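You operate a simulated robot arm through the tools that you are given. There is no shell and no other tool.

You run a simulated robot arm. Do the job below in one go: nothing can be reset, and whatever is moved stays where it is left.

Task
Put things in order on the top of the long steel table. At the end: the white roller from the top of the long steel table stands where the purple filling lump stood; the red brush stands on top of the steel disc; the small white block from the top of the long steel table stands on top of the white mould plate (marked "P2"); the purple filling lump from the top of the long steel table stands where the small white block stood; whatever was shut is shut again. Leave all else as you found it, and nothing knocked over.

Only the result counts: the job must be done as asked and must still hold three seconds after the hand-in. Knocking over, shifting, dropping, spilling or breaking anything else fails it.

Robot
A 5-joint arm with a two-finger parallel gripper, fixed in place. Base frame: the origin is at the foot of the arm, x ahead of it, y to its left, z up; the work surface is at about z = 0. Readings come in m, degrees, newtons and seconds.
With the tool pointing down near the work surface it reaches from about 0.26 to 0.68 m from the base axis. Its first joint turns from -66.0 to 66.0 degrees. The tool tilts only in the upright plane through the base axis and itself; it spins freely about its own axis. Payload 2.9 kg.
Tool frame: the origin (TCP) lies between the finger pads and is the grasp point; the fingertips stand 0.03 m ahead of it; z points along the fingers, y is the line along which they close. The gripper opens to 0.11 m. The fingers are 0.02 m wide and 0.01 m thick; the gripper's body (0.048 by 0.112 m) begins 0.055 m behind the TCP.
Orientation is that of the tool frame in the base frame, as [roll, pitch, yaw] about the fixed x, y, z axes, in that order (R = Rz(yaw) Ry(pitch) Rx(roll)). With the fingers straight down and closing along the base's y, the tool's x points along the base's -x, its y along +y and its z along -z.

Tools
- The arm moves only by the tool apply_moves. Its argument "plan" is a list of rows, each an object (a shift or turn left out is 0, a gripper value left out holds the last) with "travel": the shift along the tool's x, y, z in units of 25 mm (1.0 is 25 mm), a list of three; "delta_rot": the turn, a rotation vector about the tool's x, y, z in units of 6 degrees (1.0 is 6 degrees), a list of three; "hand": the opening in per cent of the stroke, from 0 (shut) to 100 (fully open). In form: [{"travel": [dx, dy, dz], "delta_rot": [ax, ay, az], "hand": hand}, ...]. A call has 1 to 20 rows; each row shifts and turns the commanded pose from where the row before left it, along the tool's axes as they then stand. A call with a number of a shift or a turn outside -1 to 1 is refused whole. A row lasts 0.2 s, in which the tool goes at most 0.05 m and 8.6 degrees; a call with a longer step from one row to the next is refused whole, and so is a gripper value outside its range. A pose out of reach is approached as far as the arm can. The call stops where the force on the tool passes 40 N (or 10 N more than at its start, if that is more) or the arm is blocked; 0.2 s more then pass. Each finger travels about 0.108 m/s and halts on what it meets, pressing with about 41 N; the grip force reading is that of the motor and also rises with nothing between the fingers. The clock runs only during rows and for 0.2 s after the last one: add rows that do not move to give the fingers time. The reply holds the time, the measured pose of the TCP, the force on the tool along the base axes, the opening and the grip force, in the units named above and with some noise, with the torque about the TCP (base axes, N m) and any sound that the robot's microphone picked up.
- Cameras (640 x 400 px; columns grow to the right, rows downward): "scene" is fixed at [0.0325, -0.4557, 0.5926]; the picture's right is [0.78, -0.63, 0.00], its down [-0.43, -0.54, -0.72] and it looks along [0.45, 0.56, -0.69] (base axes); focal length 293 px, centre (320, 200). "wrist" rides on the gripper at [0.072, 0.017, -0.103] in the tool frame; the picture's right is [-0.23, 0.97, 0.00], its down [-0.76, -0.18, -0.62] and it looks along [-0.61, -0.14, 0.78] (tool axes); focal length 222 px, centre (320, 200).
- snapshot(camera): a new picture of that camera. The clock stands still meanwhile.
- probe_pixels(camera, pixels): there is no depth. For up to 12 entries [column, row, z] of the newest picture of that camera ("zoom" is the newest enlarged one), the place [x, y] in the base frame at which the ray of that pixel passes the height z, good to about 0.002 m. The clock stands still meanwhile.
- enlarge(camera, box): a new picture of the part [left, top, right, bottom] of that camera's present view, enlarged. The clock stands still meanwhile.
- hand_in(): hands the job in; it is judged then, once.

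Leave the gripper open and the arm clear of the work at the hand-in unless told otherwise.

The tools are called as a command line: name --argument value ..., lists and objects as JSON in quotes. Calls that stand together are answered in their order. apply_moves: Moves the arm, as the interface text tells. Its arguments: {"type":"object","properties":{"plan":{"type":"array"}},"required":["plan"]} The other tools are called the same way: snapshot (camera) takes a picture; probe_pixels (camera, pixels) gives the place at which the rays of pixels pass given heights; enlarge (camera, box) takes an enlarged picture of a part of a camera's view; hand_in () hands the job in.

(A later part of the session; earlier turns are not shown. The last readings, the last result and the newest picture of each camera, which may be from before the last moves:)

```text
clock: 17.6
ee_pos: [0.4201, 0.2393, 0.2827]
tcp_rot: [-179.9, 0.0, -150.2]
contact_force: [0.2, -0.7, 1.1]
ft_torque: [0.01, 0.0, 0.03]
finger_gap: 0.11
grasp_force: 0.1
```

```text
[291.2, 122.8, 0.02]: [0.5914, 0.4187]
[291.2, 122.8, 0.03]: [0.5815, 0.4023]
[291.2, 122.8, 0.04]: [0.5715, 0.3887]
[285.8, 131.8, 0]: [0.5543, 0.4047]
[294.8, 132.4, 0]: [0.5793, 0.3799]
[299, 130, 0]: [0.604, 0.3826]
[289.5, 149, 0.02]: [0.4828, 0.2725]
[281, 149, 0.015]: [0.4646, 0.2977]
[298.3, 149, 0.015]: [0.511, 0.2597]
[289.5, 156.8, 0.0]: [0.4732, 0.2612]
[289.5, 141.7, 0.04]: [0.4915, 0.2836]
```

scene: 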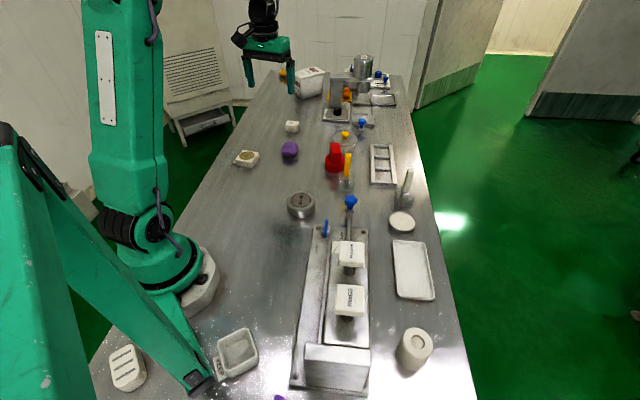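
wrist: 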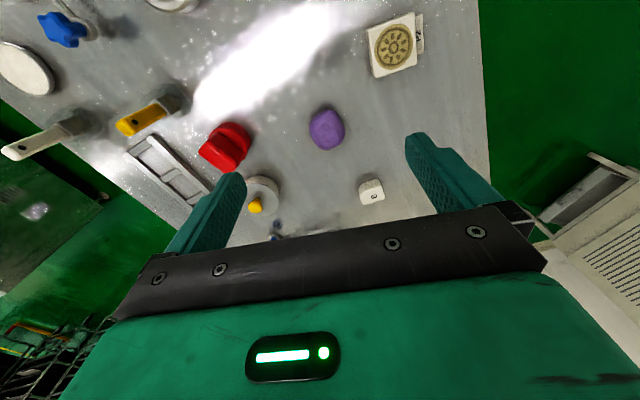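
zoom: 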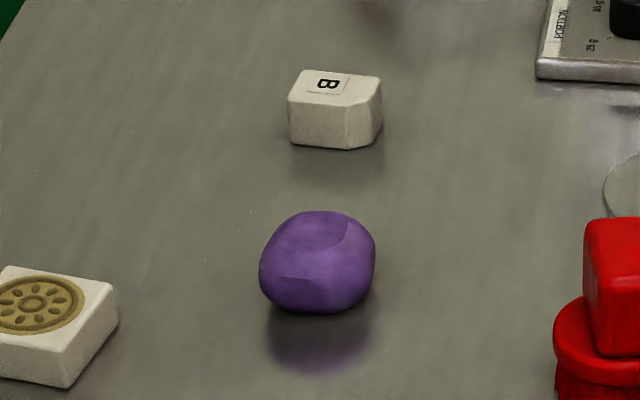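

Triangulation gives: lump centre (0.4775,0.2663) at z 0.025; block label (0.576,0.396) at z 0.035 (r about 0.70). Now the P2 plate's pattern centre: wrist (394.1,47.7), scene (247,155.6), plus its corners.

probe_pixels --camera "wrist" --pixels '[[394.1, 47.7, 0.01], [394.1, 47.7, 0.02], [394.1, 47.7, 0.03], [394.1, 47.7, 0.04], [368.7, 29.2, 0.025], [414.6, 12.3, 0.025], [416.6, 64.1, 0.025], [376.3, 78.1, 0.025]]'

probe_pixels --camera "scene" --pixels '[[247, 155.6, 0.01], [247, 155.6, 0.02], [247, 155.6, 0.03], [247, 155.6, 0.04], [252.2, 168.3, 0.0], [259.7, 159.2, 0.0]]'

```text
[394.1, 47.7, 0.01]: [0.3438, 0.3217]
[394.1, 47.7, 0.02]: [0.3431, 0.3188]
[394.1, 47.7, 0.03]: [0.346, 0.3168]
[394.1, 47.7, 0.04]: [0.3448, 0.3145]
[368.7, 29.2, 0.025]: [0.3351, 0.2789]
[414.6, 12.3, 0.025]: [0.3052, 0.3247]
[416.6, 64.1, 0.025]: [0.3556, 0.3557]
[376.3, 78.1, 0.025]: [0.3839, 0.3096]
```

```text
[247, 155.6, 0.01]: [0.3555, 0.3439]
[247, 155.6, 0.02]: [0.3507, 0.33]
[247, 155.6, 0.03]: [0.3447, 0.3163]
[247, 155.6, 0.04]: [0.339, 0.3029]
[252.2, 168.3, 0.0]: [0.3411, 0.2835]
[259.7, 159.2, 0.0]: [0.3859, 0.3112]
```

P2 plate centre is about (0.345,0.3165), top at z 0.03, about 57 mm square. Now I'll go closer to block B for its exact outline and orientation: spin 4.5° more and move to about (0.50,0.345,0.20).

apply_moves --plan '[{"delta_rot": [0, 0, -0.75]}, {"travel": [-0.84, 0.28, 0.55]}, {"travel": [-0.84, 0.28, 0.55]}, {"travel": [-0.84, 0.28, 0.55]}, {"travel": [-0.84, 0.28, 0.55]}, {"travel": [-0.84, 0.28, 0.55]}, {"travel": [-0.84, 0.28, 0.55]}]'

snapshot --camera "wrist"

enlarge --camera "wrist" --box '[280, 110, 400, 215]'

```text
clock: 19.2
ee_pos: [0.5002, 0.3448, 0.1984]
tcp_rot: [180.0, 0.0, -145.7]
contact_force: [0.1, 0.4, -0.5]
ft_torque: [-0.01, 0.01, -0.01]
finger_gap: 0.1097
grasp_force: 0.0
```

```text
taken
```

wrist: 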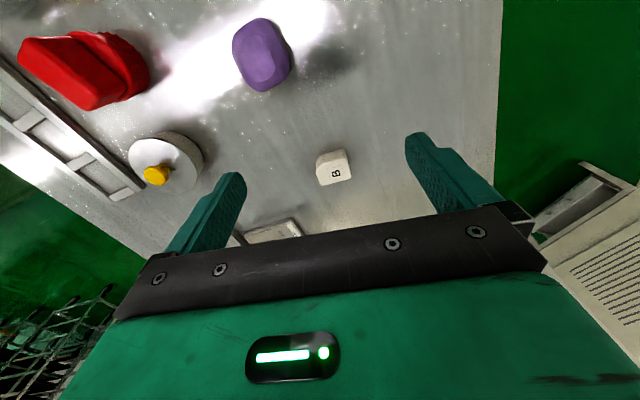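

```text
3.81 times, centred on (340, 162) of wrist
```

zoom: 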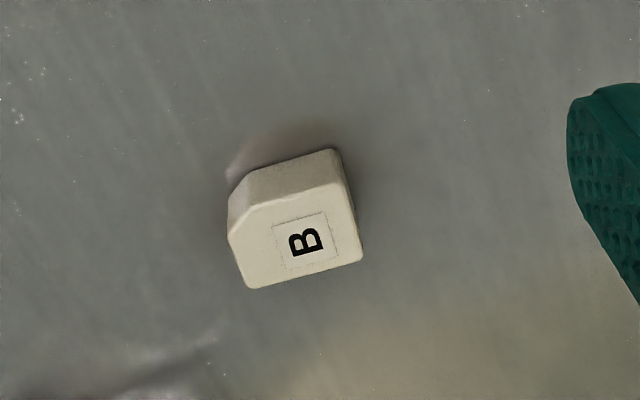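

I'll probe the block's top corners in the zoom: (229,235), (262,206), (344,182), (362,260), (248,289) at z 0.035 and bottom corners (245,172), (335,149), (228,195) at z 0.

probe_pixels --camera "zoom" --pixels '[[229, 235, 0.035], [262, 206, 0.035], [344, 182, 0.035], [362, 260, 0.035], [248, 289, 0.035], [245, 172, 0.0], [335, 149, 0.0], [228, 195, 0.0], [305, 241, 0.035], [305, 241, 0.03]]'

```text
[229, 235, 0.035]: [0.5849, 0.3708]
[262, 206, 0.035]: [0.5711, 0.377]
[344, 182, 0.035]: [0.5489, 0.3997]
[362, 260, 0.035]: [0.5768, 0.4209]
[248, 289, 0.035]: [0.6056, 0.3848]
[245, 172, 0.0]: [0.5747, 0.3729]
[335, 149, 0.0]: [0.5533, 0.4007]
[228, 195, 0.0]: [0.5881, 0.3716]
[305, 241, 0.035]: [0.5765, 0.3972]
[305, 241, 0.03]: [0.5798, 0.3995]
```

Block B's top is about 46×35 mm with one chamfered corner; centre about (0.5775,0.3925), long axis at azimuth about 129°. It needs a slight outward tilt to reach. I'll spin 4.7° to line up, tilt outward 12°, then hover at z 0.10 over it.

apply_moves --plan '[{"delta_rot": [0, 0, -0.78]}, {"delta_rot": [0.084, -1, 0]}, {"delta_rot": [0.084, -1, 0]}, {"travel": [-0.54, -0.078, 0.92]}, {"travel": [-0.54, -0.078, 0.92]}, {"travel": [-0.54, -0.078, 0.92]}, {"travel": [-0.54, -0.078, 0.92]}, {"travel": [-0.54, -0.078, 0.92]}, {}]'

snapshot --camera "wrist"

enlarge --camera "scene" --box '[230, 60, 350, 170]'

```text
clock: 21.2
ee_pos: [0.5756, 0.3912, 0.1015]
tcp_rot: [-179.0, 12.0, -140.9]
contact_force: [1.6, -0.4, -0.2]
ft_torque: [0.06, 0.01, -0.01]
finger_gap: 0.1099
grasp_force: 0.1
```

```text
taken
```

wrist: 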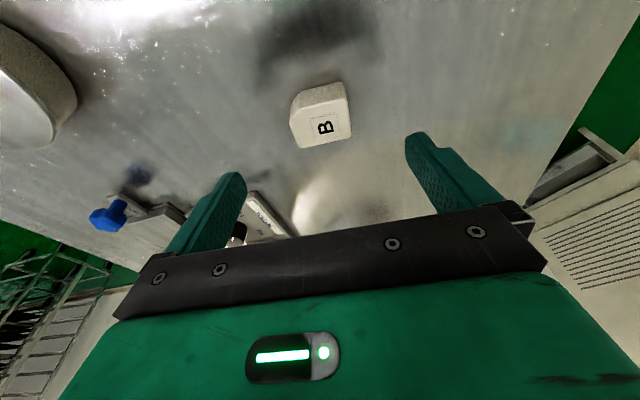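

```text
3.64 times, centred on (290, 115) of scene
```

zoom: 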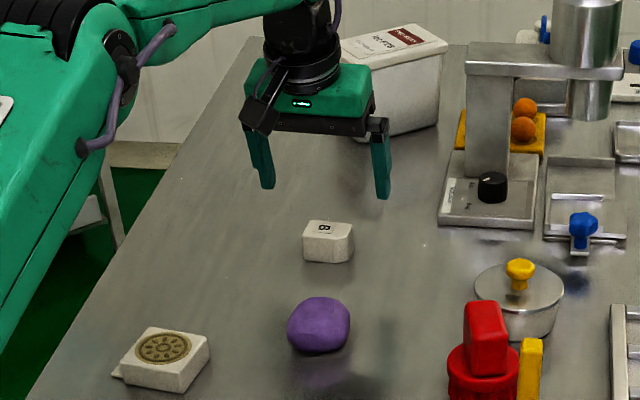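

The tilted pose is reachable. I'll enlarge the block in this close view to refine its position.

enlarge --camera "wrist" --box '[270, 60, 370, 170]'

```text
3.64 times, centred on (320, 115) of wrist
```

zoom: 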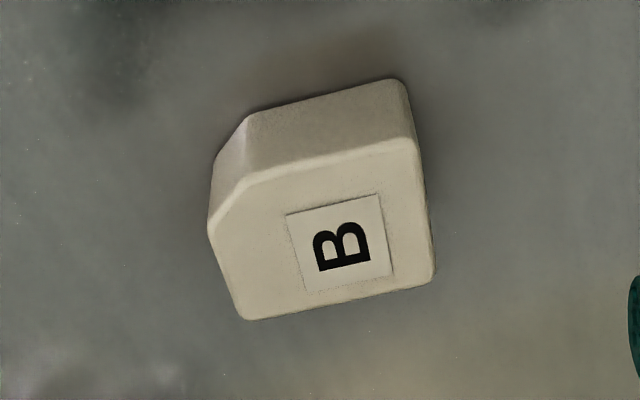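

probe_pixels --camera "zoom" --pixels '[[208, 232, 0.035], [241, 185, 0.035], [416, 145, 0.035], [434, 280, 0.035], [244, 320, 0.035], [247, 117, 0.0], [397, 79, 0.0], [342, 246, 0.035], [342, 246, 0.03]]'

```text
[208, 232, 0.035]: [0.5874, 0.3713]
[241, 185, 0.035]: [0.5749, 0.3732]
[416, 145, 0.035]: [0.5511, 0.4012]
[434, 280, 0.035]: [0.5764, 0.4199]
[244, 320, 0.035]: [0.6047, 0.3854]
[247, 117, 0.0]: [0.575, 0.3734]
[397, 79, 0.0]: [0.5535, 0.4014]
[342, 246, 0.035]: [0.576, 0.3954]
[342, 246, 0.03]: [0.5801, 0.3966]
```

Refined block centre (0.578,0.393), 45×32×35 mm. Descending along with the tilt to TCP (0.5747,0.3908,0.036), fingers open.

apply_moves --plan '[{"travel": [0.193, 0.019, 0.852]}, {"travel": [0.193, 0.019, 0.852]}, {"travel": [0.193, 0.019, 0.852]}, {}]'

snapshot --camera "wrist"

enlarge --camera "scene" --box '[250, 80, 340, 150]'

```text
clock: 22.2
ee_pos: [0.5766, 0.3906, 0.0374]
tcp_rot: [-179.0, 11.9, -140.9]
contact_force: [0.7, -0.6, 0.1]
ft_torque: [-0.02, 0.0, 0.0]
finger_gap: 0.1101
grasp_force: 0.1
```

```text
taken
```

wrist: 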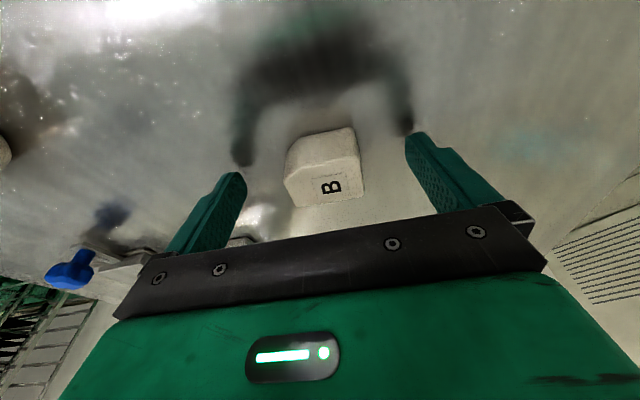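

```text
5.71 times, centred on (295, 115) of scene
```

zoom: 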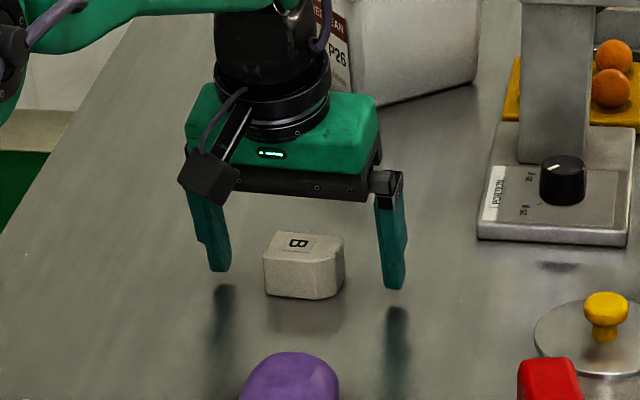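

The block is centred between the fingertips, which are about 5 mm above the table. Closing the gripper.

apply_moves --plan '[{"hand": 60}, {"hand": 35}, {"hand": 20}, {"hand": 20}, {"hand": 20}]'

snapshot --camera "wrist"

```text
clock: 23.4
ee_pos: [0.5773, 0.3911, 0.0376]
tcp_rot: [-179.0, 11.9, -140.8]
contact_force: [-0.8, 0.0, 1.5]
ft_torque: [0.1, 0.06, 0.02]
finger_gap: 0.0471
grasp_force: 40.7
```

```text
taken
```

wrist: 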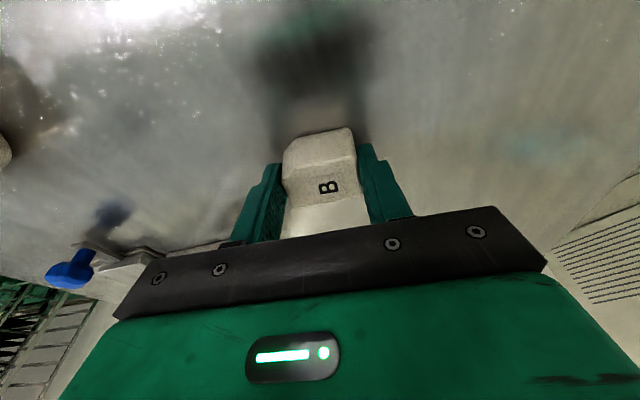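

Gripped: gap 0.047, 41 N. Lifting straight up 0.10 m.

apply_moves --plan '[{"travel": [-0.1, -0.009, -0.49]}, {"travel": [-0.207, -0.0174, -0.978]}, {"travel": [-0.207, -0.0174, -0.978]}, {"travel": [-0.207, -0.0174, -0.978]}, {"travel": [-0.1, -0.009, -0.49]}, {}]'

snapshot --camera "wrist"

```text
clock: 24.8
ee_pos: [0.5751, 0.389, 0.1357]
tcp_rot: [-179.0, 12.0, -140.8]
contact_force: [0.0, 0.7, -0.6]
ft_torque: [-0.03, -0.02, -0.01]
finger_gap: 0.047
grasp_force: 40.7
```

```text
taken
```

wrist: 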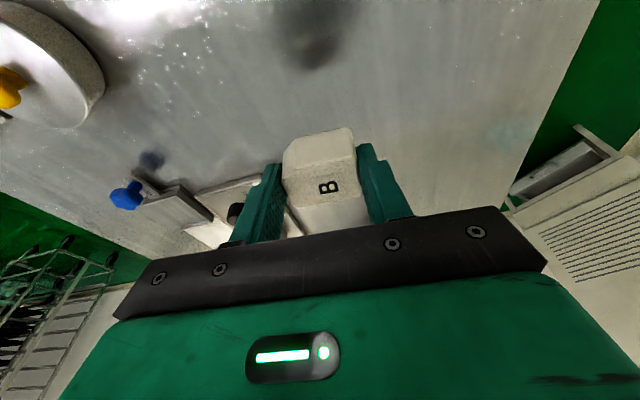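

The block is held steadily. Carrying it over to above the P2 plate, turning the tilt plane along with the arm's azimuth.

apply_moves --plan '[{"travel": [0.896, 0.347, -0.196], "delta_rot": [-0.029, -0.0024, -0.137]}, {"travel": [0.891, 0.36, -0.195], "delta_rot": [-0.029, -0.0024, -0.137]}, {"travel": [0.885, 0.373, -0.194], "delta_rot": [-0.029, -0.0024, -0.137]}, {"travel": [0.88, 0.386, -0.193], "delta_rot": [-0.029, -0.0024, -0.137]}, {"travel": [0.874, 0.4, -0.192], "delta_rot": [-0.029, -0.0024, -0.137]}, {"travel": [0.868, 0.413, -0.191], "delta_rot": [-0.029, -0.0024, -0.137]}, {"travel": [0.862, 0.426, -0.19], "delta_rot": [-0.029, -0.0024, -0.137]}, {"travel": [0.856, 0.439, -0.189], "delta_rot": [-0.029, -0.0024, -0.137]}, {"travel": [0.849, 0.452, -0.188], "delta_rot": [-0.029, -0.0024, -0.137]}, {"travel": [0.843, 0.465, -0.187], "delta_rot": [-0.029, -0.0024, -0.137]}, {}]'

snapshot --camera "wrist"

snapshot --camera "scene"

```text
clock: 27.2
ee_pos: [0.3407, 0.3148, 0.1379]
tcp_rot: [-178.9, 12.0, -132.5]
contact_force: [1.1, 0.1, -0.8]
ft_torque: [-0.04, 0.02, 0.01]
finger_gap: 0.0472
grasp_force: 40.6
```

```text
taken
```

wrist: 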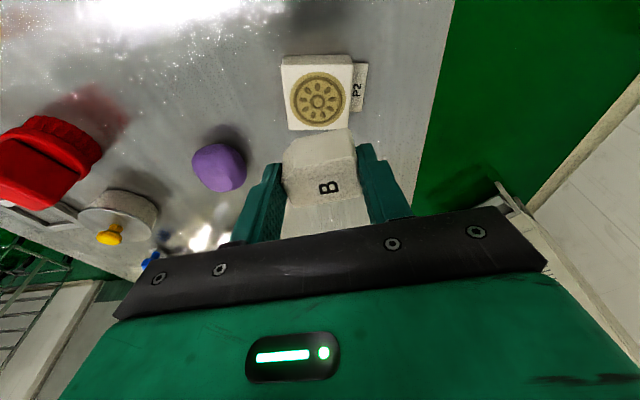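

```text
taken
```

scene: 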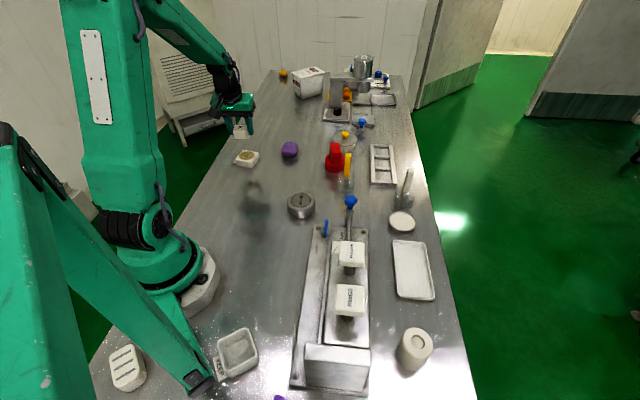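

The plate is directly in view at wrist (318,95). I'll enlarge and re-probe its corners and centre from this better angle.

enlarge --camera "wrist" --box '[260, 40, 390, 140]'

```text
4.00 times, centred on (325, 90) of wrist
```

zoom: 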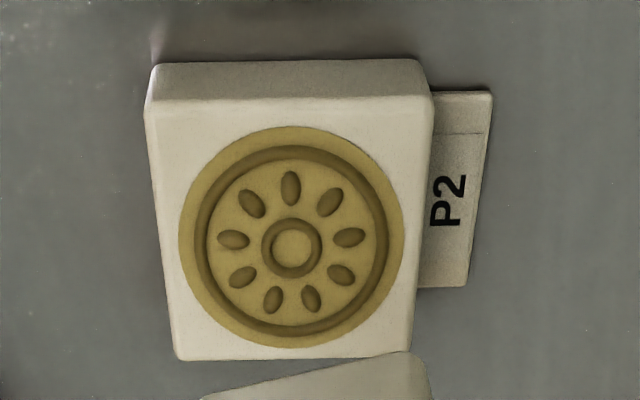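

probe_pixels --camera "zoom" --pixels '[[146, 110, 0.03], [433, 100, 0.03], [178, 358, 0.03], [410, 353, 0.03], [291, 248, 0.03], [152, 66, 0.0], [420, 62, 0.0]]'

probe_pixels --camera "scene" --pixels '[[247, 155.6, 0.03], [252.2, 168.3, 0.0]]'

```text
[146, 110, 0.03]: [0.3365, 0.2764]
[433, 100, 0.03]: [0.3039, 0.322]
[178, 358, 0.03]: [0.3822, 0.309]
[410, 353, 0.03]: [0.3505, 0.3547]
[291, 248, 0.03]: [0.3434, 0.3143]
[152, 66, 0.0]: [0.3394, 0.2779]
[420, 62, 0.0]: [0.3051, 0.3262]
```

```text
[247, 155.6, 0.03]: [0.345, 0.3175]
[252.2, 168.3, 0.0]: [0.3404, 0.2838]
```

Plate centre refined to (0.3435,0.315). The block is nearly above it; lowering to just above the plate (TCP z about 0.072).

apply_moves --plan '[{"travel": [0.182, -0.003, 0.86]}, {"travel": [0.182, -0.003, 0.86]}, {"travel": [0.182, -0.003, 0.86]}, {}]'

snapshot --camera "wrist"

enlarge --camera "scene" --box '[210, 110, 280, 175]'

```text
clock: 28.2
ee_pos: [0.3444, 0.3142, 0.0726]
tcp_rot: [-178.9, 12.0, -132.5]
contact_force: [0.6, 0.2, -0.6]
ft_torque: [0.01, 0.05, 0.02]
finger_gap: 0.0467
grasp_force: 41.6
```

```text
taken
```

wrist: 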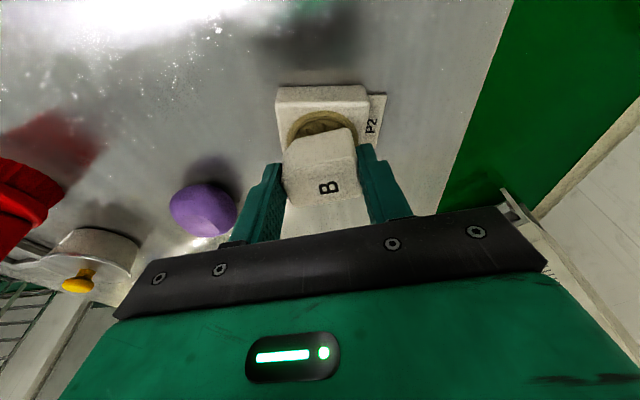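

```text
6.15 times, centred on (245, 142) of scene
```

zoom: 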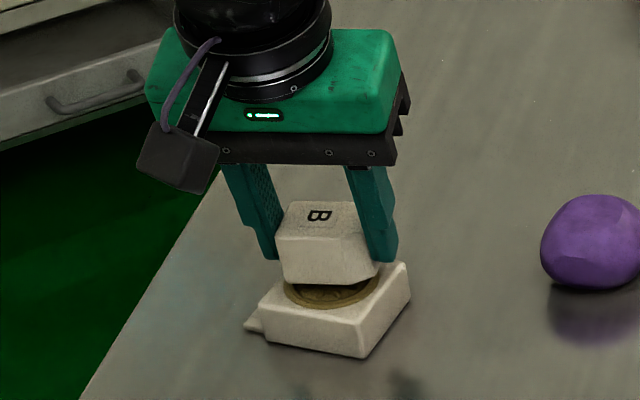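

The block sits centred a few mm above the plate. Lowering in 1 mm steps and watching the force.

apply_moves --plan '[{"travel": [0.012, 0, 0.04]}, {"travel": [0.012, 0, 0.04]}, {"travel": [0.012, 0, 0.04]}, {"travel": [0.012, 0, 0.04]}, {}]'

enlarge --camera "scene" --box '[225, 130, 275, 175]'

```text
clock: 29.4
ee_pos: [0.3437, 0.3156, 0.0654]
tcp_rot: [-178.8, 12.0, -132.6]
contact_force: [-0.2, 0.2, -0.9]
ft_torque: [-0.01, 0.01, 0.01]
finger_gap: 0.0469
grasp_force: 41.5
```

```text
8.89 times, centred on (250, 152) of scene
```

zoom: 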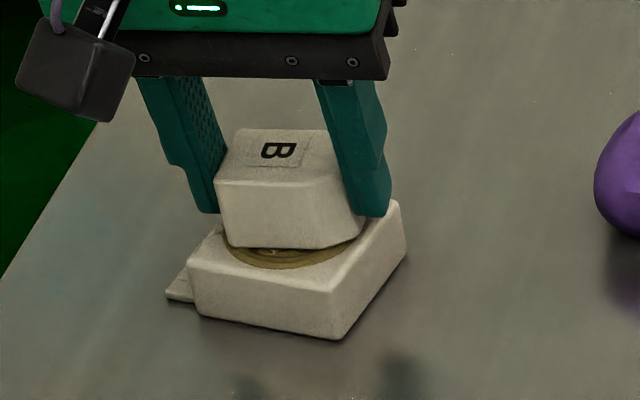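

Still no contact force; a small gap remains. Lowering 3 mm more in small steps.

apply_moves --plan '[{"travel": [0.012, 0, 0.04]}, {"travel": [0.012, 0, 0.04]}, {}]'

apply_moves --plan '[{"travel": [0.006, 0, 0.03]}, {}]'

enlarge --camera "scene" --box '[225, 130, 275, 175]'

```text
clock: 30.2
ee_pos: [0.3443, 0.3141, 0.0638]
tcp_rot: [-178.9, 12.1, -132.5]
contact_force: [-3.2, -2.9, 17.5]
ft_torque: [0.15, 0.37, 0.11]
finger_gap: 0.0468
grasp_force: 41.0
```

```text
clock: 30.8
ee_pos: [0.3448, 0.3151, 0.0626]
tcp_rot: [-178.8, 12.2, -132.6]
contact_force: [-0.6, -9.3, 28.2]
ft_torque: [0.14, 0.44, 0.11]
finger_gap: 0.0472
grasp_force: 40.8
```

```text
8.89 times, centred on (250, 152) of scene
```

zoom: 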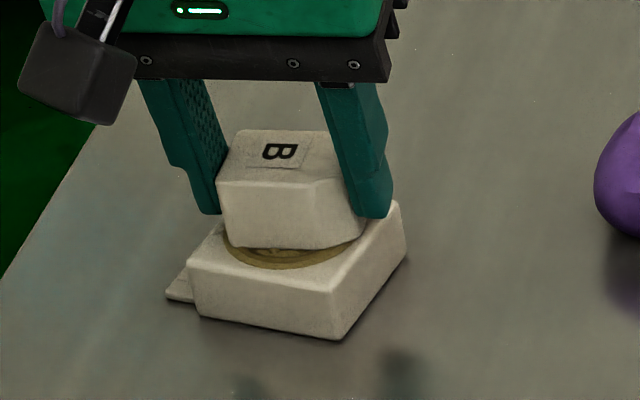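

The block is now pressed onto the plate (28 N). I'll ease off by 1 mm, then open the fingers gently.

apply_moves --plan '[{"travel": [-0.006, 0, -0.03]}, {"travel": [-0.003, 0, -0.015]}, {}]'

apply_moves --plan '[{"hand": 48}, {"hand": 60}, {"hand": 75}, {}]'

snapshot --camera "wrist"

enlarge --camera "scene" --box '[225, 130, 275, 175]'

```text
clock: 31.6
ee_pos: [0.3451, 0.316, 0.0619]
tcp_rot: [-179.0, 12.2, -132.5]
contact_force: [1.6, 5.9, 19.0]
ft_torque: [0.57, 0.19, -0.07]
finger_gap: 0.0469
grasp_force: 41.3
```

```text
clock: 32.6
ee_pos: [0.3452, 0.315, 0.0613]
tcp_rot: [-178.9, 12.0, -132.5]
contact_force: [0.2, 0.8, -0.7]
ft_torque: [-0.01, -0.03, 0.02]
finger_gap: 0.0826
grasp_force: 0.1
```

```text
taken
```

wrist: 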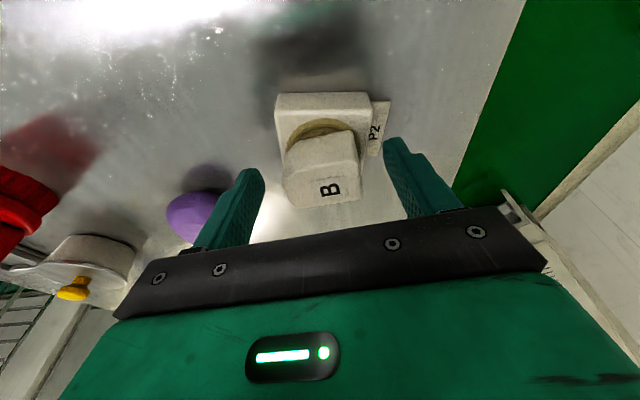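

```text
8.89 times, centred on (250, 152) of scene
```

zoom: 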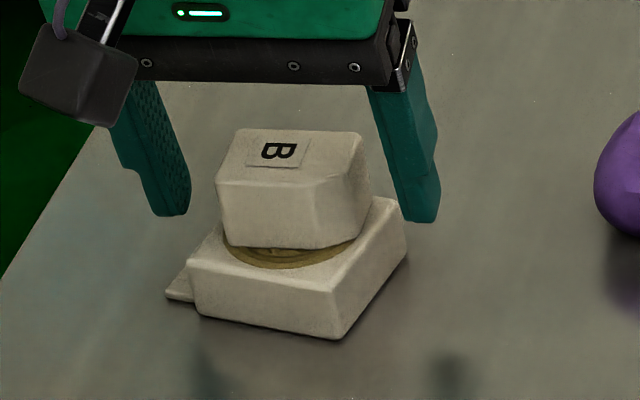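

The block stands squarely on P2 and the fingers are clear. Lifting straight up 0.11 m, then moving to hover near the purple lump with the tilt plane following.

apply_moves --plan '[{"travel": [-0.1, -0.009, -0.49]}, {"travel": [-0.207, -0.0174, -0.978]}, {"travel": [-0.207, -0.0174, -0.978]}, {"travel": [-0.207, -0.0174, -0.978]}, {"travel": [-0.207, -0.0174, -0.978], "hand": 100}, {"travel": [-0.246, -0.648, 0.064], "delta_rot": [0.0576, 0.0048, 0.272]}, {"travel": [-0.264, -0.639, 0.068], "delta_rot": [0.0576, 0.0048, 0.272]}, {"travel": [-0.282, -0.63, 0.072], "delta_rot": [0.0576, 0.0048, 0.272]}, {"travel": [-0.3, -0.622, 0.075], "delta_rot": [0.0576, 0.0048, 0.272]}, {"travel": [-0.317, -0.614, 0.079], "delta_rot": [0.0576, 0.0048, 0.272]}, {"travel": [-0.335, -0.604, 0.082], "delta_rot": [0.0576, 0.0048, 0.272]}, {"travel": [-0.352, -0.593, 0.086], "delta_rot": [0.0576, 0.0048, 0.272]}, {"travel": [-0.37, -0.582, 0.089], "delta_rot": [0.0576, 0.0048, 0.272]}, {}]'

snapshot --camera "wrist"

snapshot --camera "scene"

```text
clock: 35.6
ee_pos: [0.4741, 0.2636, 0.1748]
tcp_rot: [-179.0, 12.0, -146.0]
contact_force: [0.9, 0.4, 0.4]
ft_torque: [0.0, -0.02, 0.03]
finger_gap: 0.1099
grasp_force: 0.0
```

```text
taken
```

wrist: 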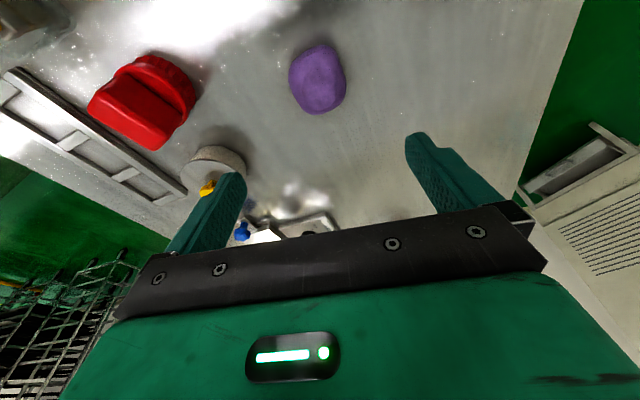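

```text
taken
```

scene: 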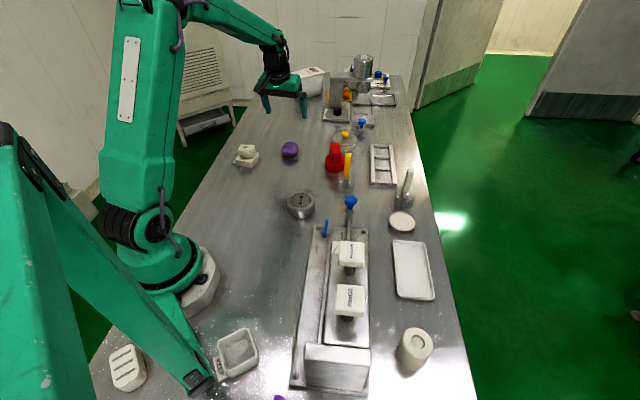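

The lump is at wrist (317,78). I'll enlarge it there and the P2 stack in the scene view for confirmation.

enlarge --camera "scene" --box '[225, 130, 310, 180]'

enlarge --camera "wrist" --box '[270, 30, 370, 130]'

```text
7.53 times, centred on (268, 155) of scene
```

zoom: 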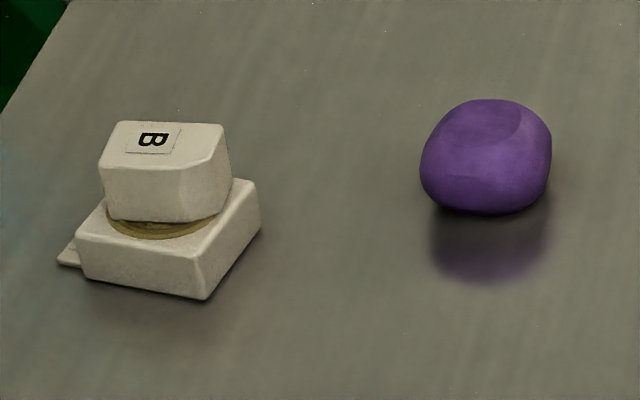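

```text
4.00 times, centred on (320, 80) of wrist
```

zoom: 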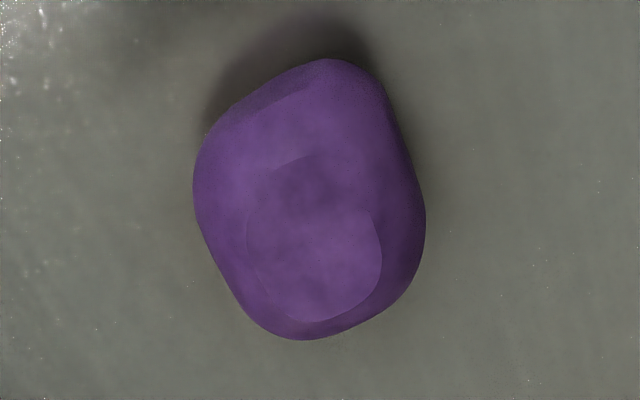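

I'll probe the lump's outline in the zoom to confirm its centre and width.

probe_pixels --camera "zoom" --pixels '[[195, 185, 0.02], [426, 230, 0.02], [215, 120, 0.02], [415, 290, 0.02], [325, 58, 0.01], [300, 340, 0.03], [310, 200, 0.025], [310, 200, 0.02], [240, 300, 0.02], [390, 90, 0.02]]'

```text
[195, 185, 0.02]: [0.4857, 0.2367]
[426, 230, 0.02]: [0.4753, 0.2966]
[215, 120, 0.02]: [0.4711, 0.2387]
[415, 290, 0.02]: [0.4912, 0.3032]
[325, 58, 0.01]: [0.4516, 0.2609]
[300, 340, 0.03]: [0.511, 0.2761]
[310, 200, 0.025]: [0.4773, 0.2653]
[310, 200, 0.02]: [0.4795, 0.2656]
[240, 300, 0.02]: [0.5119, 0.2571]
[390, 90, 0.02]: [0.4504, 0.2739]
```

Lump centre about (0.479,0.2665), 55 mm across the closing direction, sides lined up with the fingers. Lowering to TCP z about 0.037 around it.

apply_moves --plan '[{"travel": [0.173, 0.0153, 0.902]}, {"travel": [0.173, 0.0153, 0.902]}, {"travel": [0.173, 0.0153, 0.902]}, {"travel": [0.173, 0.0153, 0.902]}, {"travel": [0.173, 0.0153, 0.902]}, {"travel": [0.173, 0.0153, 0.902]}, {}]'

snapshot --camera "wrist"

enlarge --camera "scene" --box '[245, 100, 335, 175]'

```text
clock: 37.2
ee_pos: [0.4769, 0.2646, 0.0371]
tcp_rot: [-178.9, 12.0, -145.8]
contact_force: [-1.1, 0.7, -0.1]
ft_torque: [0.0, 0.03, 0.0]
finger_gap: 0.1101
grasp_force: 0.0
```

```text
taken
```

wrist: 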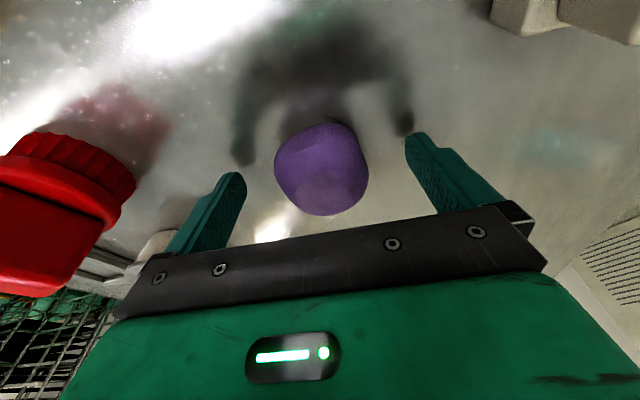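

```text
5.33 times, centred on (290, 138) of scene
```

zoom: 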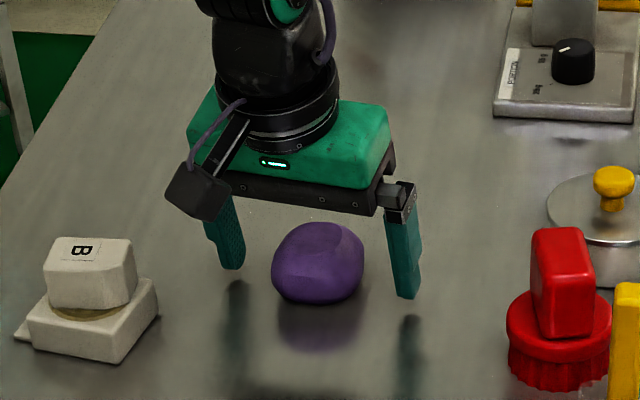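

The lump is centred between the fingers. Closing gently in steps.

apply_moves --plan '[{"hand": 70}, {"hand": 55}, {"hand": 48}, {"hand": 46}, {"hand": 46}]'

snapshot --camera "wrist"

```text
clock: 38.4
ee_pos: [0.4762, 0.2645, 0.038]
tcp_rot: [-178.9, 12.0, -145.8]
contact_force: [0.2, -0.1, -0.7]
ft_torque: [-0.01, -0.04, 0.01]
finger_gap: 0.0565
grasp_force: 40.5
```

```text
taken
```

wrist: 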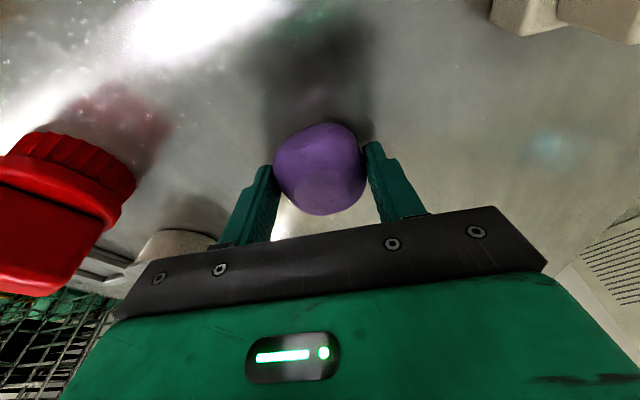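

Held at 56.5 mm, 40 N. Lifting 0.10 m and carrying to above block B's old place.

apply_moves --plan '[{"travel": [-0.1, -0.009, -0.49]}, {"travel": [-0.207, -0.0174, -0.978]}, {"travel": [-0.207, -0.0174, -0.978]}, {"travel": [-0.207, -0.0174, -0.978]}, {"travel": [-0.1, -0.009, -0.49]}, {"travel": [-0.748, 0.251, 0.154], "delta_rot": [-0.0217, -0.0018, -0.1027]}, {"travel": [-0.75, 0.242, 0.155], "delta_rot": [-0.0217, -0.0018, -0.1027]}, {"travel": [-0.753, 0.234, 0.155], "delta_rot": [-0.0217, -0.0018, -0.1027]}, {"travel": [-0.755, 0.225, 0.156], "delta_rot": [-0.0217, -0.0018, -0.1027]}, {"travel": [-0.758, 0.217, 0.157], "delta_rot": [-0.0217, -0.0018, -0.1027]}, {"travel": [-0.76, 0.208, 0.158], "delta_rot": [-0.0217, -0.0018, -0.1027]}, {"travel": [-0.763, 0.2, 0.158], "delta_rot": [-0.0217, -0.0018, -0.1027]}, {"travel": [-0.765, 0.191, 0.159], "delta_rot": [-0.0217, -0.0018, -0.1027]}, {}]'

snapshot --camera "wrist"

enlarge --camera "scene" --box '[230, 60, 350, 160]'

```text
clock: 41.4
ee_pos: [0.5757, 0.3909, 0.1374]
tcp_rot: [-179.0, 11.9, -140.8]
contact_force: [-0.1, 0.1, -1.2]
ft_torque: [0.01, 0.0, -0.01]
finger_gap: 0.0565
grasp_force: 40.7
```

```text
taken
```

wrist: 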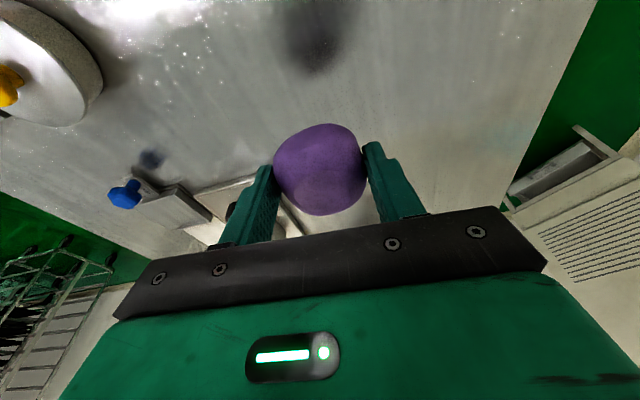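

```text
4.00 times, centred on (290, 110) of scene
```

zoom: 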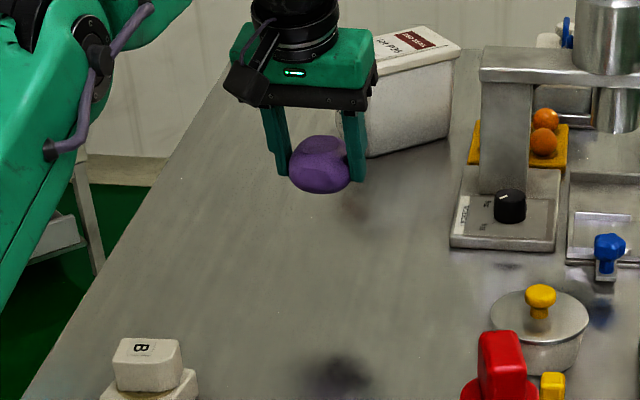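

Right above the place: TCP (0.576,0.391,0.137). Lowering 0.095 m, then small steps to contact.

apply_moves --plan '[{"travel": [0.207, 0.0174, 0.978]}, {"travel": [0.207, 0.0174, 0.978]}, {"travel": [0.207, 0.0174, 0.978]}, {"travel": [0.083, 0.007, 0.391]}, {"travel": [0.083, 0.007, 0.391]}, {}]'

apply_moves --plan '[{"travel": [0.01, 0, 0.05]}, {"travel": [0.01, 0, 0.05]}, {}]'

enlarge --camera "scene" --box '[250, 80, 340, 150]'

```text
clock: 42.8
ee_pos: [0.5753, 0.3915, 0.0413]
tcp_rot: [-179.1, 12.0, -140.8]
contact_force: [0.7, -0.3, -1.5]
ft_torque: [0.01, 0.04, 0.01]
finger_gap: 0.0564
grasp_force: 41.0
```

```text
clock: 43.6
ee_pos: [0.5754, 0.3907, 0.0385]
tcp_rot: [-178.9, 12.0, -140.8]
contact_force: [-0.2, -0.4, -1.5]
ft_torque: [0.0, 0.01, -0.01]
finger_gap: 0.0564
grasp_force: 40.9
```

```text
5.71 times, centred on (295, 115) of scene
```

zoom: 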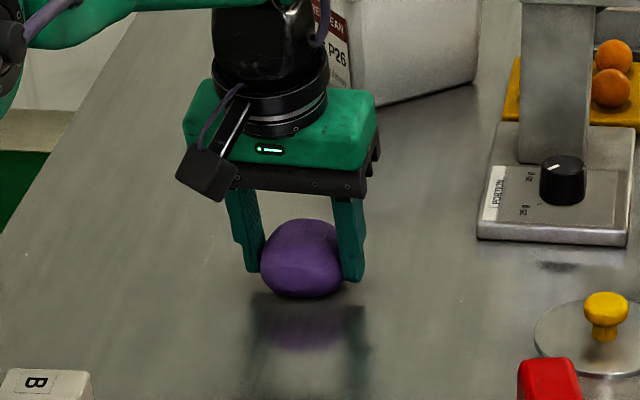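

No contact yet at z 0.0385 (grip height was 0.0375). One more millimetre at a time.

apply_moves --plan '[{"travel": [0.008, 0, 0.04]}, {}]'

apply_moves --plan '[{"travel": [0.005, 0, 0.025]}, {}]'

```text
clock: 44.2
ee_pos: [0.5743, 0.3921, 0.038]
tcp_rot: [-179.0, 12.0, -140.8]
contact_force: [0.0, -0.3, -0.7]
ft_torque: [-0.01, 0.0, 0.0]
finger_gap: 0.0561
grasp_force: 41.4
```

```text
clock: 44.8
ee_pos: [0.5747, 0.3923, 0.0384]
tcp_rot: [-178.9, 12.1, -140.8]
contact_force: [0.1, 0.3, 0.4]
ft_torque: [0.02, -0.03, 0.02]
finger_gap: 0.0563
grasp_force: 41.4
```

apply_moves --plan '[{"travel": [0.005, 0, 0.025]}, {}]'

apply_moves --plan '[{"travel": [0.005, 0, 0.025]}, {}]'

```text
clock: 45.4
ee_pos: [0.5745, 0.3921, 0.0393]
tcp_rot: [-178.9, 12.0, -140.9]
contact_force: [1.8, -0.3, 1.2]
ft_torque: [-0.03, -0.03, 0.02]
finger_gap: 0.0561
grasp_force: 41.0
```

```text
clock: 46.0
ee_pos: [0.5747, 0.3915, 0.0383]
tcp_rot: [-179.0, 12.0, -140.8]
contact_force: [-4.4, -5.2, 12.1]
ft_torque: [-0.33, 0.06, -0.1]
finger_gap: 0.056
grasp_force: 40.6
```

Contact now (12 N upward). Opening the fingers gently.

apply_moves --plan '[{"hand": 56}, {"hand": 66}, {"hand": 80}, {"hand": 90}, {}]'

snapshot --camera "wrist"

enlarge --camera "scene" --box '[250, 80, 340, 150]'

```text
clock: 47.2
ee_pos: [0.5743, 0.3925, 0.0365]
tcp_rot: [-178.9, 12.0, -140.8]
contact_force: [-0.2, -0.9, -0.7]
ft_torque: [0.0, 0.01, 0.0]
finger_gap: 0.0985
grasp_force: 0.1
```

```text
taken
```

wrist: 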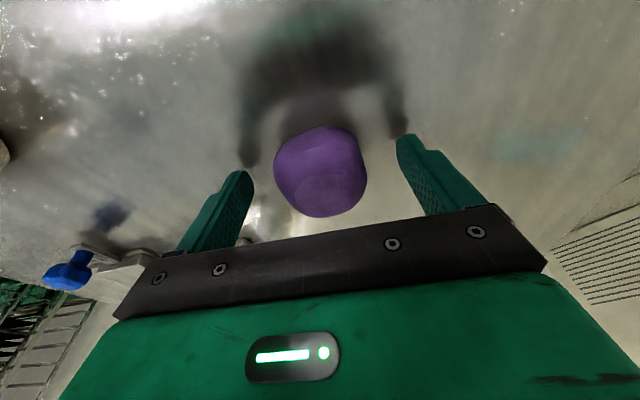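

```text
5.71 times, centred on (295, 115) of scene
```

zoom: 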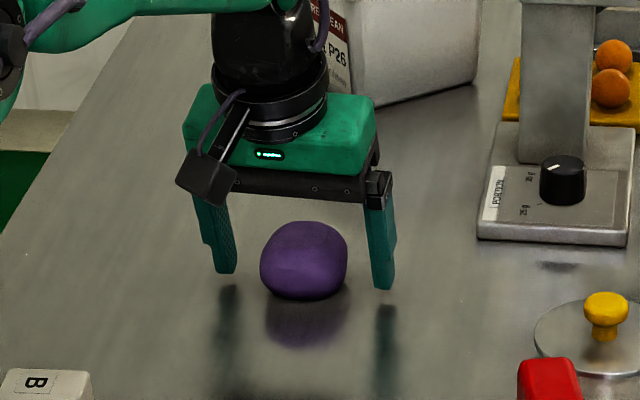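

The lump stands upright at block B's old place. I'll lift away straight up 0.125 m, straighten the spin, and swing toward the lidded pot region at a safe height to inspect the pot, red item and disc closely.

apply_moves --plan '[{"travel": [-0.1, -0.009, -0.49]}, {"travel": [-0.207, -0.0174, -0.978]}, {"travel": [-0.207, -0.0174, -0.978]}, {"travel": [-0.207, -0.0174, -0.978]}, {"travel": [-0.207, -0.0174, -0.978], "hand": 100}, {"travel": [-0.1, -0.009, -0.49]}, {"delta_rot": [0, 0, 0.8]}, {"travel": [0.61, -0.723, -0.293], "delta_rot": [0.065, 0, 0.305]}, {"travel": [0.585, -0.742, -0.288], "delta_rot": [0.065, 0, 0.305]}, {"travel": [0.561, -0.762, -0.283], "delta_rot": [0.065, 0, 0.305]}, {"travel": [0.536, -0.781, -0.277], "delta_rot": [0.065, 0, 0.305]}, {"travel": [0.512, -0.801, -0.272], "delta_rot": [0.065, 0, 0.305]}, {"travel": [0.487, -0.82, -0.267], "delta_rot": [0.065, 0, 0.305]}, {"travel": [0.46, -0.835, -0.261], "delta_rot": [0.065, 0, 0.305]}, {"travel": [0.433, -0.851, -0.255], "delta_rot": [0.065, 0, 0.305]}, {"travel": [0.405, -0.867, -0.25], "delta_rot": [0.065, 0, 0.305]}, {"travel": [0.378, -0.882, -0.244], "delta_rot": [0.065, 0, 0.305]}, {}]'

snapshot --camera "wrist"

snapshot --camera "scene"

```text
clock: 51.0
ee_pos: [0.5393, 0.1514, 0.2004]
tcp_rot: [180.0, 12.1, -164.4]
contact_force: [-0.4, -0.3, 0.9]
ft_torque: [0.01, 0.04, 0.0]
finger_gap: 0.1102
grasp_force: 0.1
```

```text
taken
```

wrist: 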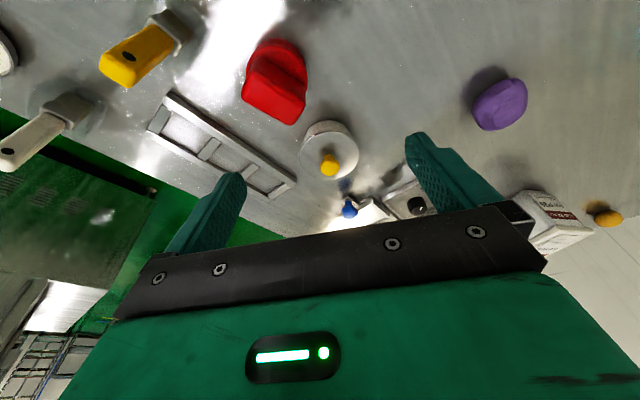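

```text
taken
```

scene: 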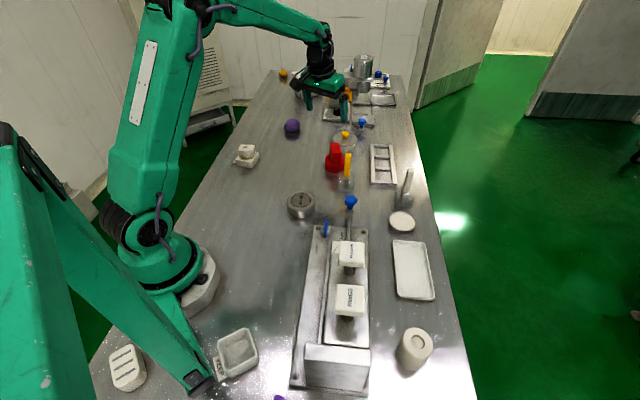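

enlarge --camera "wrist" --box '[230, 30, 370, 190]'

enlarge --camera "wrist" --box '[320, 130, 480, 230]'

probe_pixels --camera "wrist" --pixels '[[331, 158, 0.05], [331, 158, 0.06], [331, 158, 0.07], [331, 158, 0.08], [328, 148, 0.04], [330, 125, 0.0]]'

```text
2.50 times, centred on (300, 110) of wrist
```

zoom: 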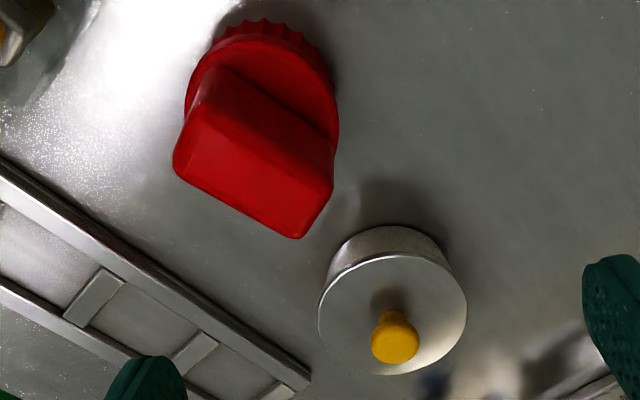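

```text
4.00 times, centred on (400, 180) of wrist
```

zoom: 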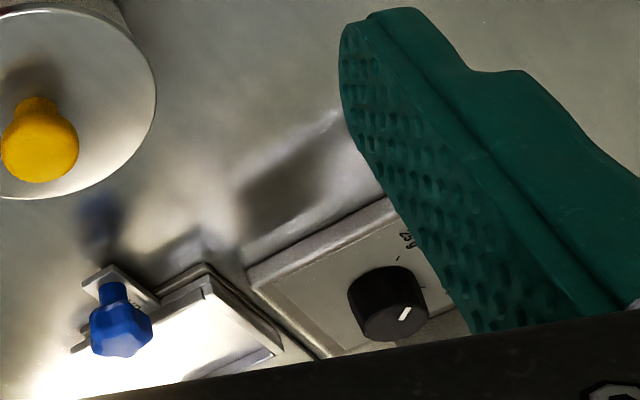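

```text
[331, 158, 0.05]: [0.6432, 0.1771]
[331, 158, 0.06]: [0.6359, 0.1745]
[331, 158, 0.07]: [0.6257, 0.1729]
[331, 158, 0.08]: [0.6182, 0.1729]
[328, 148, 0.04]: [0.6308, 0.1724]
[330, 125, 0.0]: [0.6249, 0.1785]
```

The pot is small and closed; the red item is right in front of it. Let me look at the red item at highest enlargement in both views.

enlarge --camera "scene" --box '[318, 135, 358, 180]'

enlarge --camera "wrist" --box '[235, 30, 315, 130]'

enlarge --camera "scene" --box '[275, 180, 325, 225]'

```text
8.89 times, centred on (338, 158) of scene
```

zoom: 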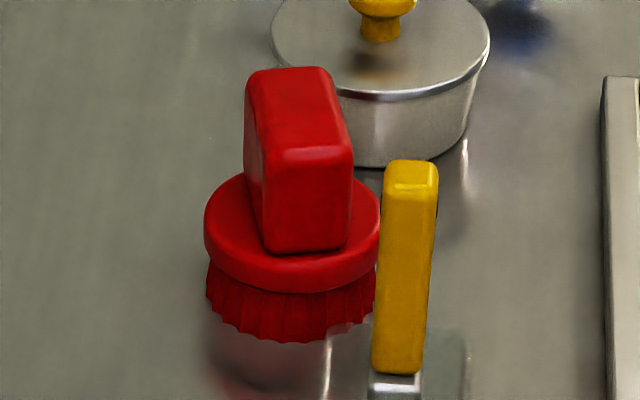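

```text
4.00 times, centred on (275, 80) of wrist
```

zoom: 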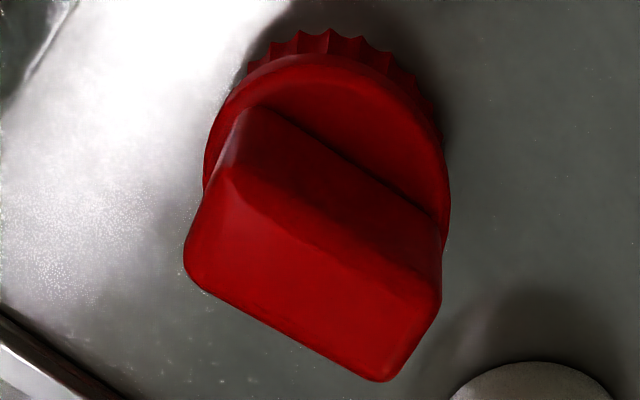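

```text
8.89 times, centred on (300, 202) of scene
```

zoom: 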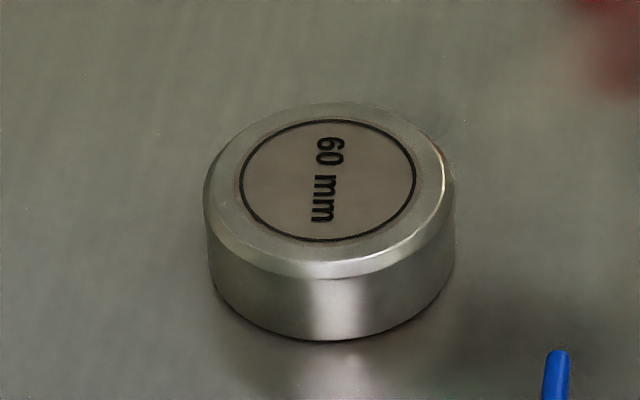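

By size and reach nothing else could hold a standing brush: the pot is only about 4 cm deep and the other boxes are out of reach. The red item, a round tufted skirt with collar and block handle, is the only red thing there is, so it's the red brush. I'll triangulate its handle top (wrist (273,99.5), scene (335.5,148.4)) and the disc's label centre (scene (299.9,200)).

probe_pixels --camera "wrist" --pixels '[[273, 99.5, 0.08], [273, 99.5, 0.09], [273, 99.5, 0.1], [253, 72.5, 0.09], [305, 102.5, 0.09], [292, 125.5, 0.09], [241, 97.5, 0.09], [330, 165.2, 0.06], [330, 165.2, 0.07]]'

probe_pixels --camera "scene" --pixels '[[335.5, 148.4, 0.08], [335.5, 148.4, 0.09], [335.5, 148.4, 0.1], [300.9, 198, 0.02], [300.9, 198, 0.03], [300.9, 198, 0.04], [333, 172, 0.0]]'

```text
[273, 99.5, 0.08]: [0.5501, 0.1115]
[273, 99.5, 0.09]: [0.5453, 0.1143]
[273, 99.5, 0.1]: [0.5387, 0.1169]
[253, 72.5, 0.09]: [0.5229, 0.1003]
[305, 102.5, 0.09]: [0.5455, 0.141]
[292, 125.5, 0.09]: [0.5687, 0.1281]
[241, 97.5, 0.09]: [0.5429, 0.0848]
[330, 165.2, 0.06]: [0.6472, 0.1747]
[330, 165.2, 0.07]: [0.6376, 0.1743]
```

```text
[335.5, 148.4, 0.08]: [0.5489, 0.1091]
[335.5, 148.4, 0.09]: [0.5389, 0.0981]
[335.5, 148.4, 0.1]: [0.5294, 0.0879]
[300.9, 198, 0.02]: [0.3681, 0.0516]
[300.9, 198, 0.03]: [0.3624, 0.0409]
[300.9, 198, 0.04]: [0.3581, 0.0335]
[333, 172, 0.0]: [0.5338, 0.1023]
```

The red brush is about 0.08 tall, centre (0.550,0.111), its handle about 49×28 mm with the long axis at azimuth about 61°. Next is the roller. The wrist camera would come close to the press if it faced inward there, so I'll untilt, rise to z 0.30, move to the right, and then spin the tool so the camera faces away from the press.

apply_moves --plan '[{"delta_rot": [0, 1, 0]}, {"delta_rot": [0, 1, 0]}, {"travel": [0, 0, -1]}, {"travel": [0, 0, -1]}, {"travel": [0, 0, -1]}, {"travel": [0, 0, -1]}, {}]'

apply_moves --plan '[{"travel": [0.734, -0.965, 0]}, {"travel": [0.734, -0.965, 0]}, {"travel": [0.734, -0.965, 0]}, {"travel": [0.734, -0.965, 0]}, {"travel": [0.734, -0.965, 0]}, {"travel": [0.734, -0.965, 0]}, {"travel": [0.734, -0.965, 0]}, {"travel": [0.734, -0.965, 0]}, {"travel": [0.734, -0.965, 0]}, {"travel": [0.734, -0.965, 0]}, {"travel": [0.734, -0.965, 0]}, {"travel": [0.734, -0.965, 0]}, {"travel": [0.734, -0.965, 0]}, {"travel": [0.734, -0.965, 0]}, {"travel": [0.734, -0.965, 0]}, {"travel": [0.734, -0.965, 0]}, {}]'

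```text
clock: 52.6
ee_pos: [0.5418, 0.1508, 0.3004]
tcp_rot: [180.0, 0.0, -164.5]
contact_force: [-0.2, -0.5, 1.1]
ft_torque: [0.01, -0.04, 0.03]
finger_gap: 0.11
grasp_force: 0.1
```

```text
clock: 56.2
ee_pos: [0.3603, -0.3032, 0.3005]
tcp_rot: [-180.0, 0.1, -164.4]
contact_force: [-0.2, -0.2, -0.4]
ft_torque: [0.02, 0.02, 0.02]
finger_gap: 0.1101
grasp_force: 0.0
```

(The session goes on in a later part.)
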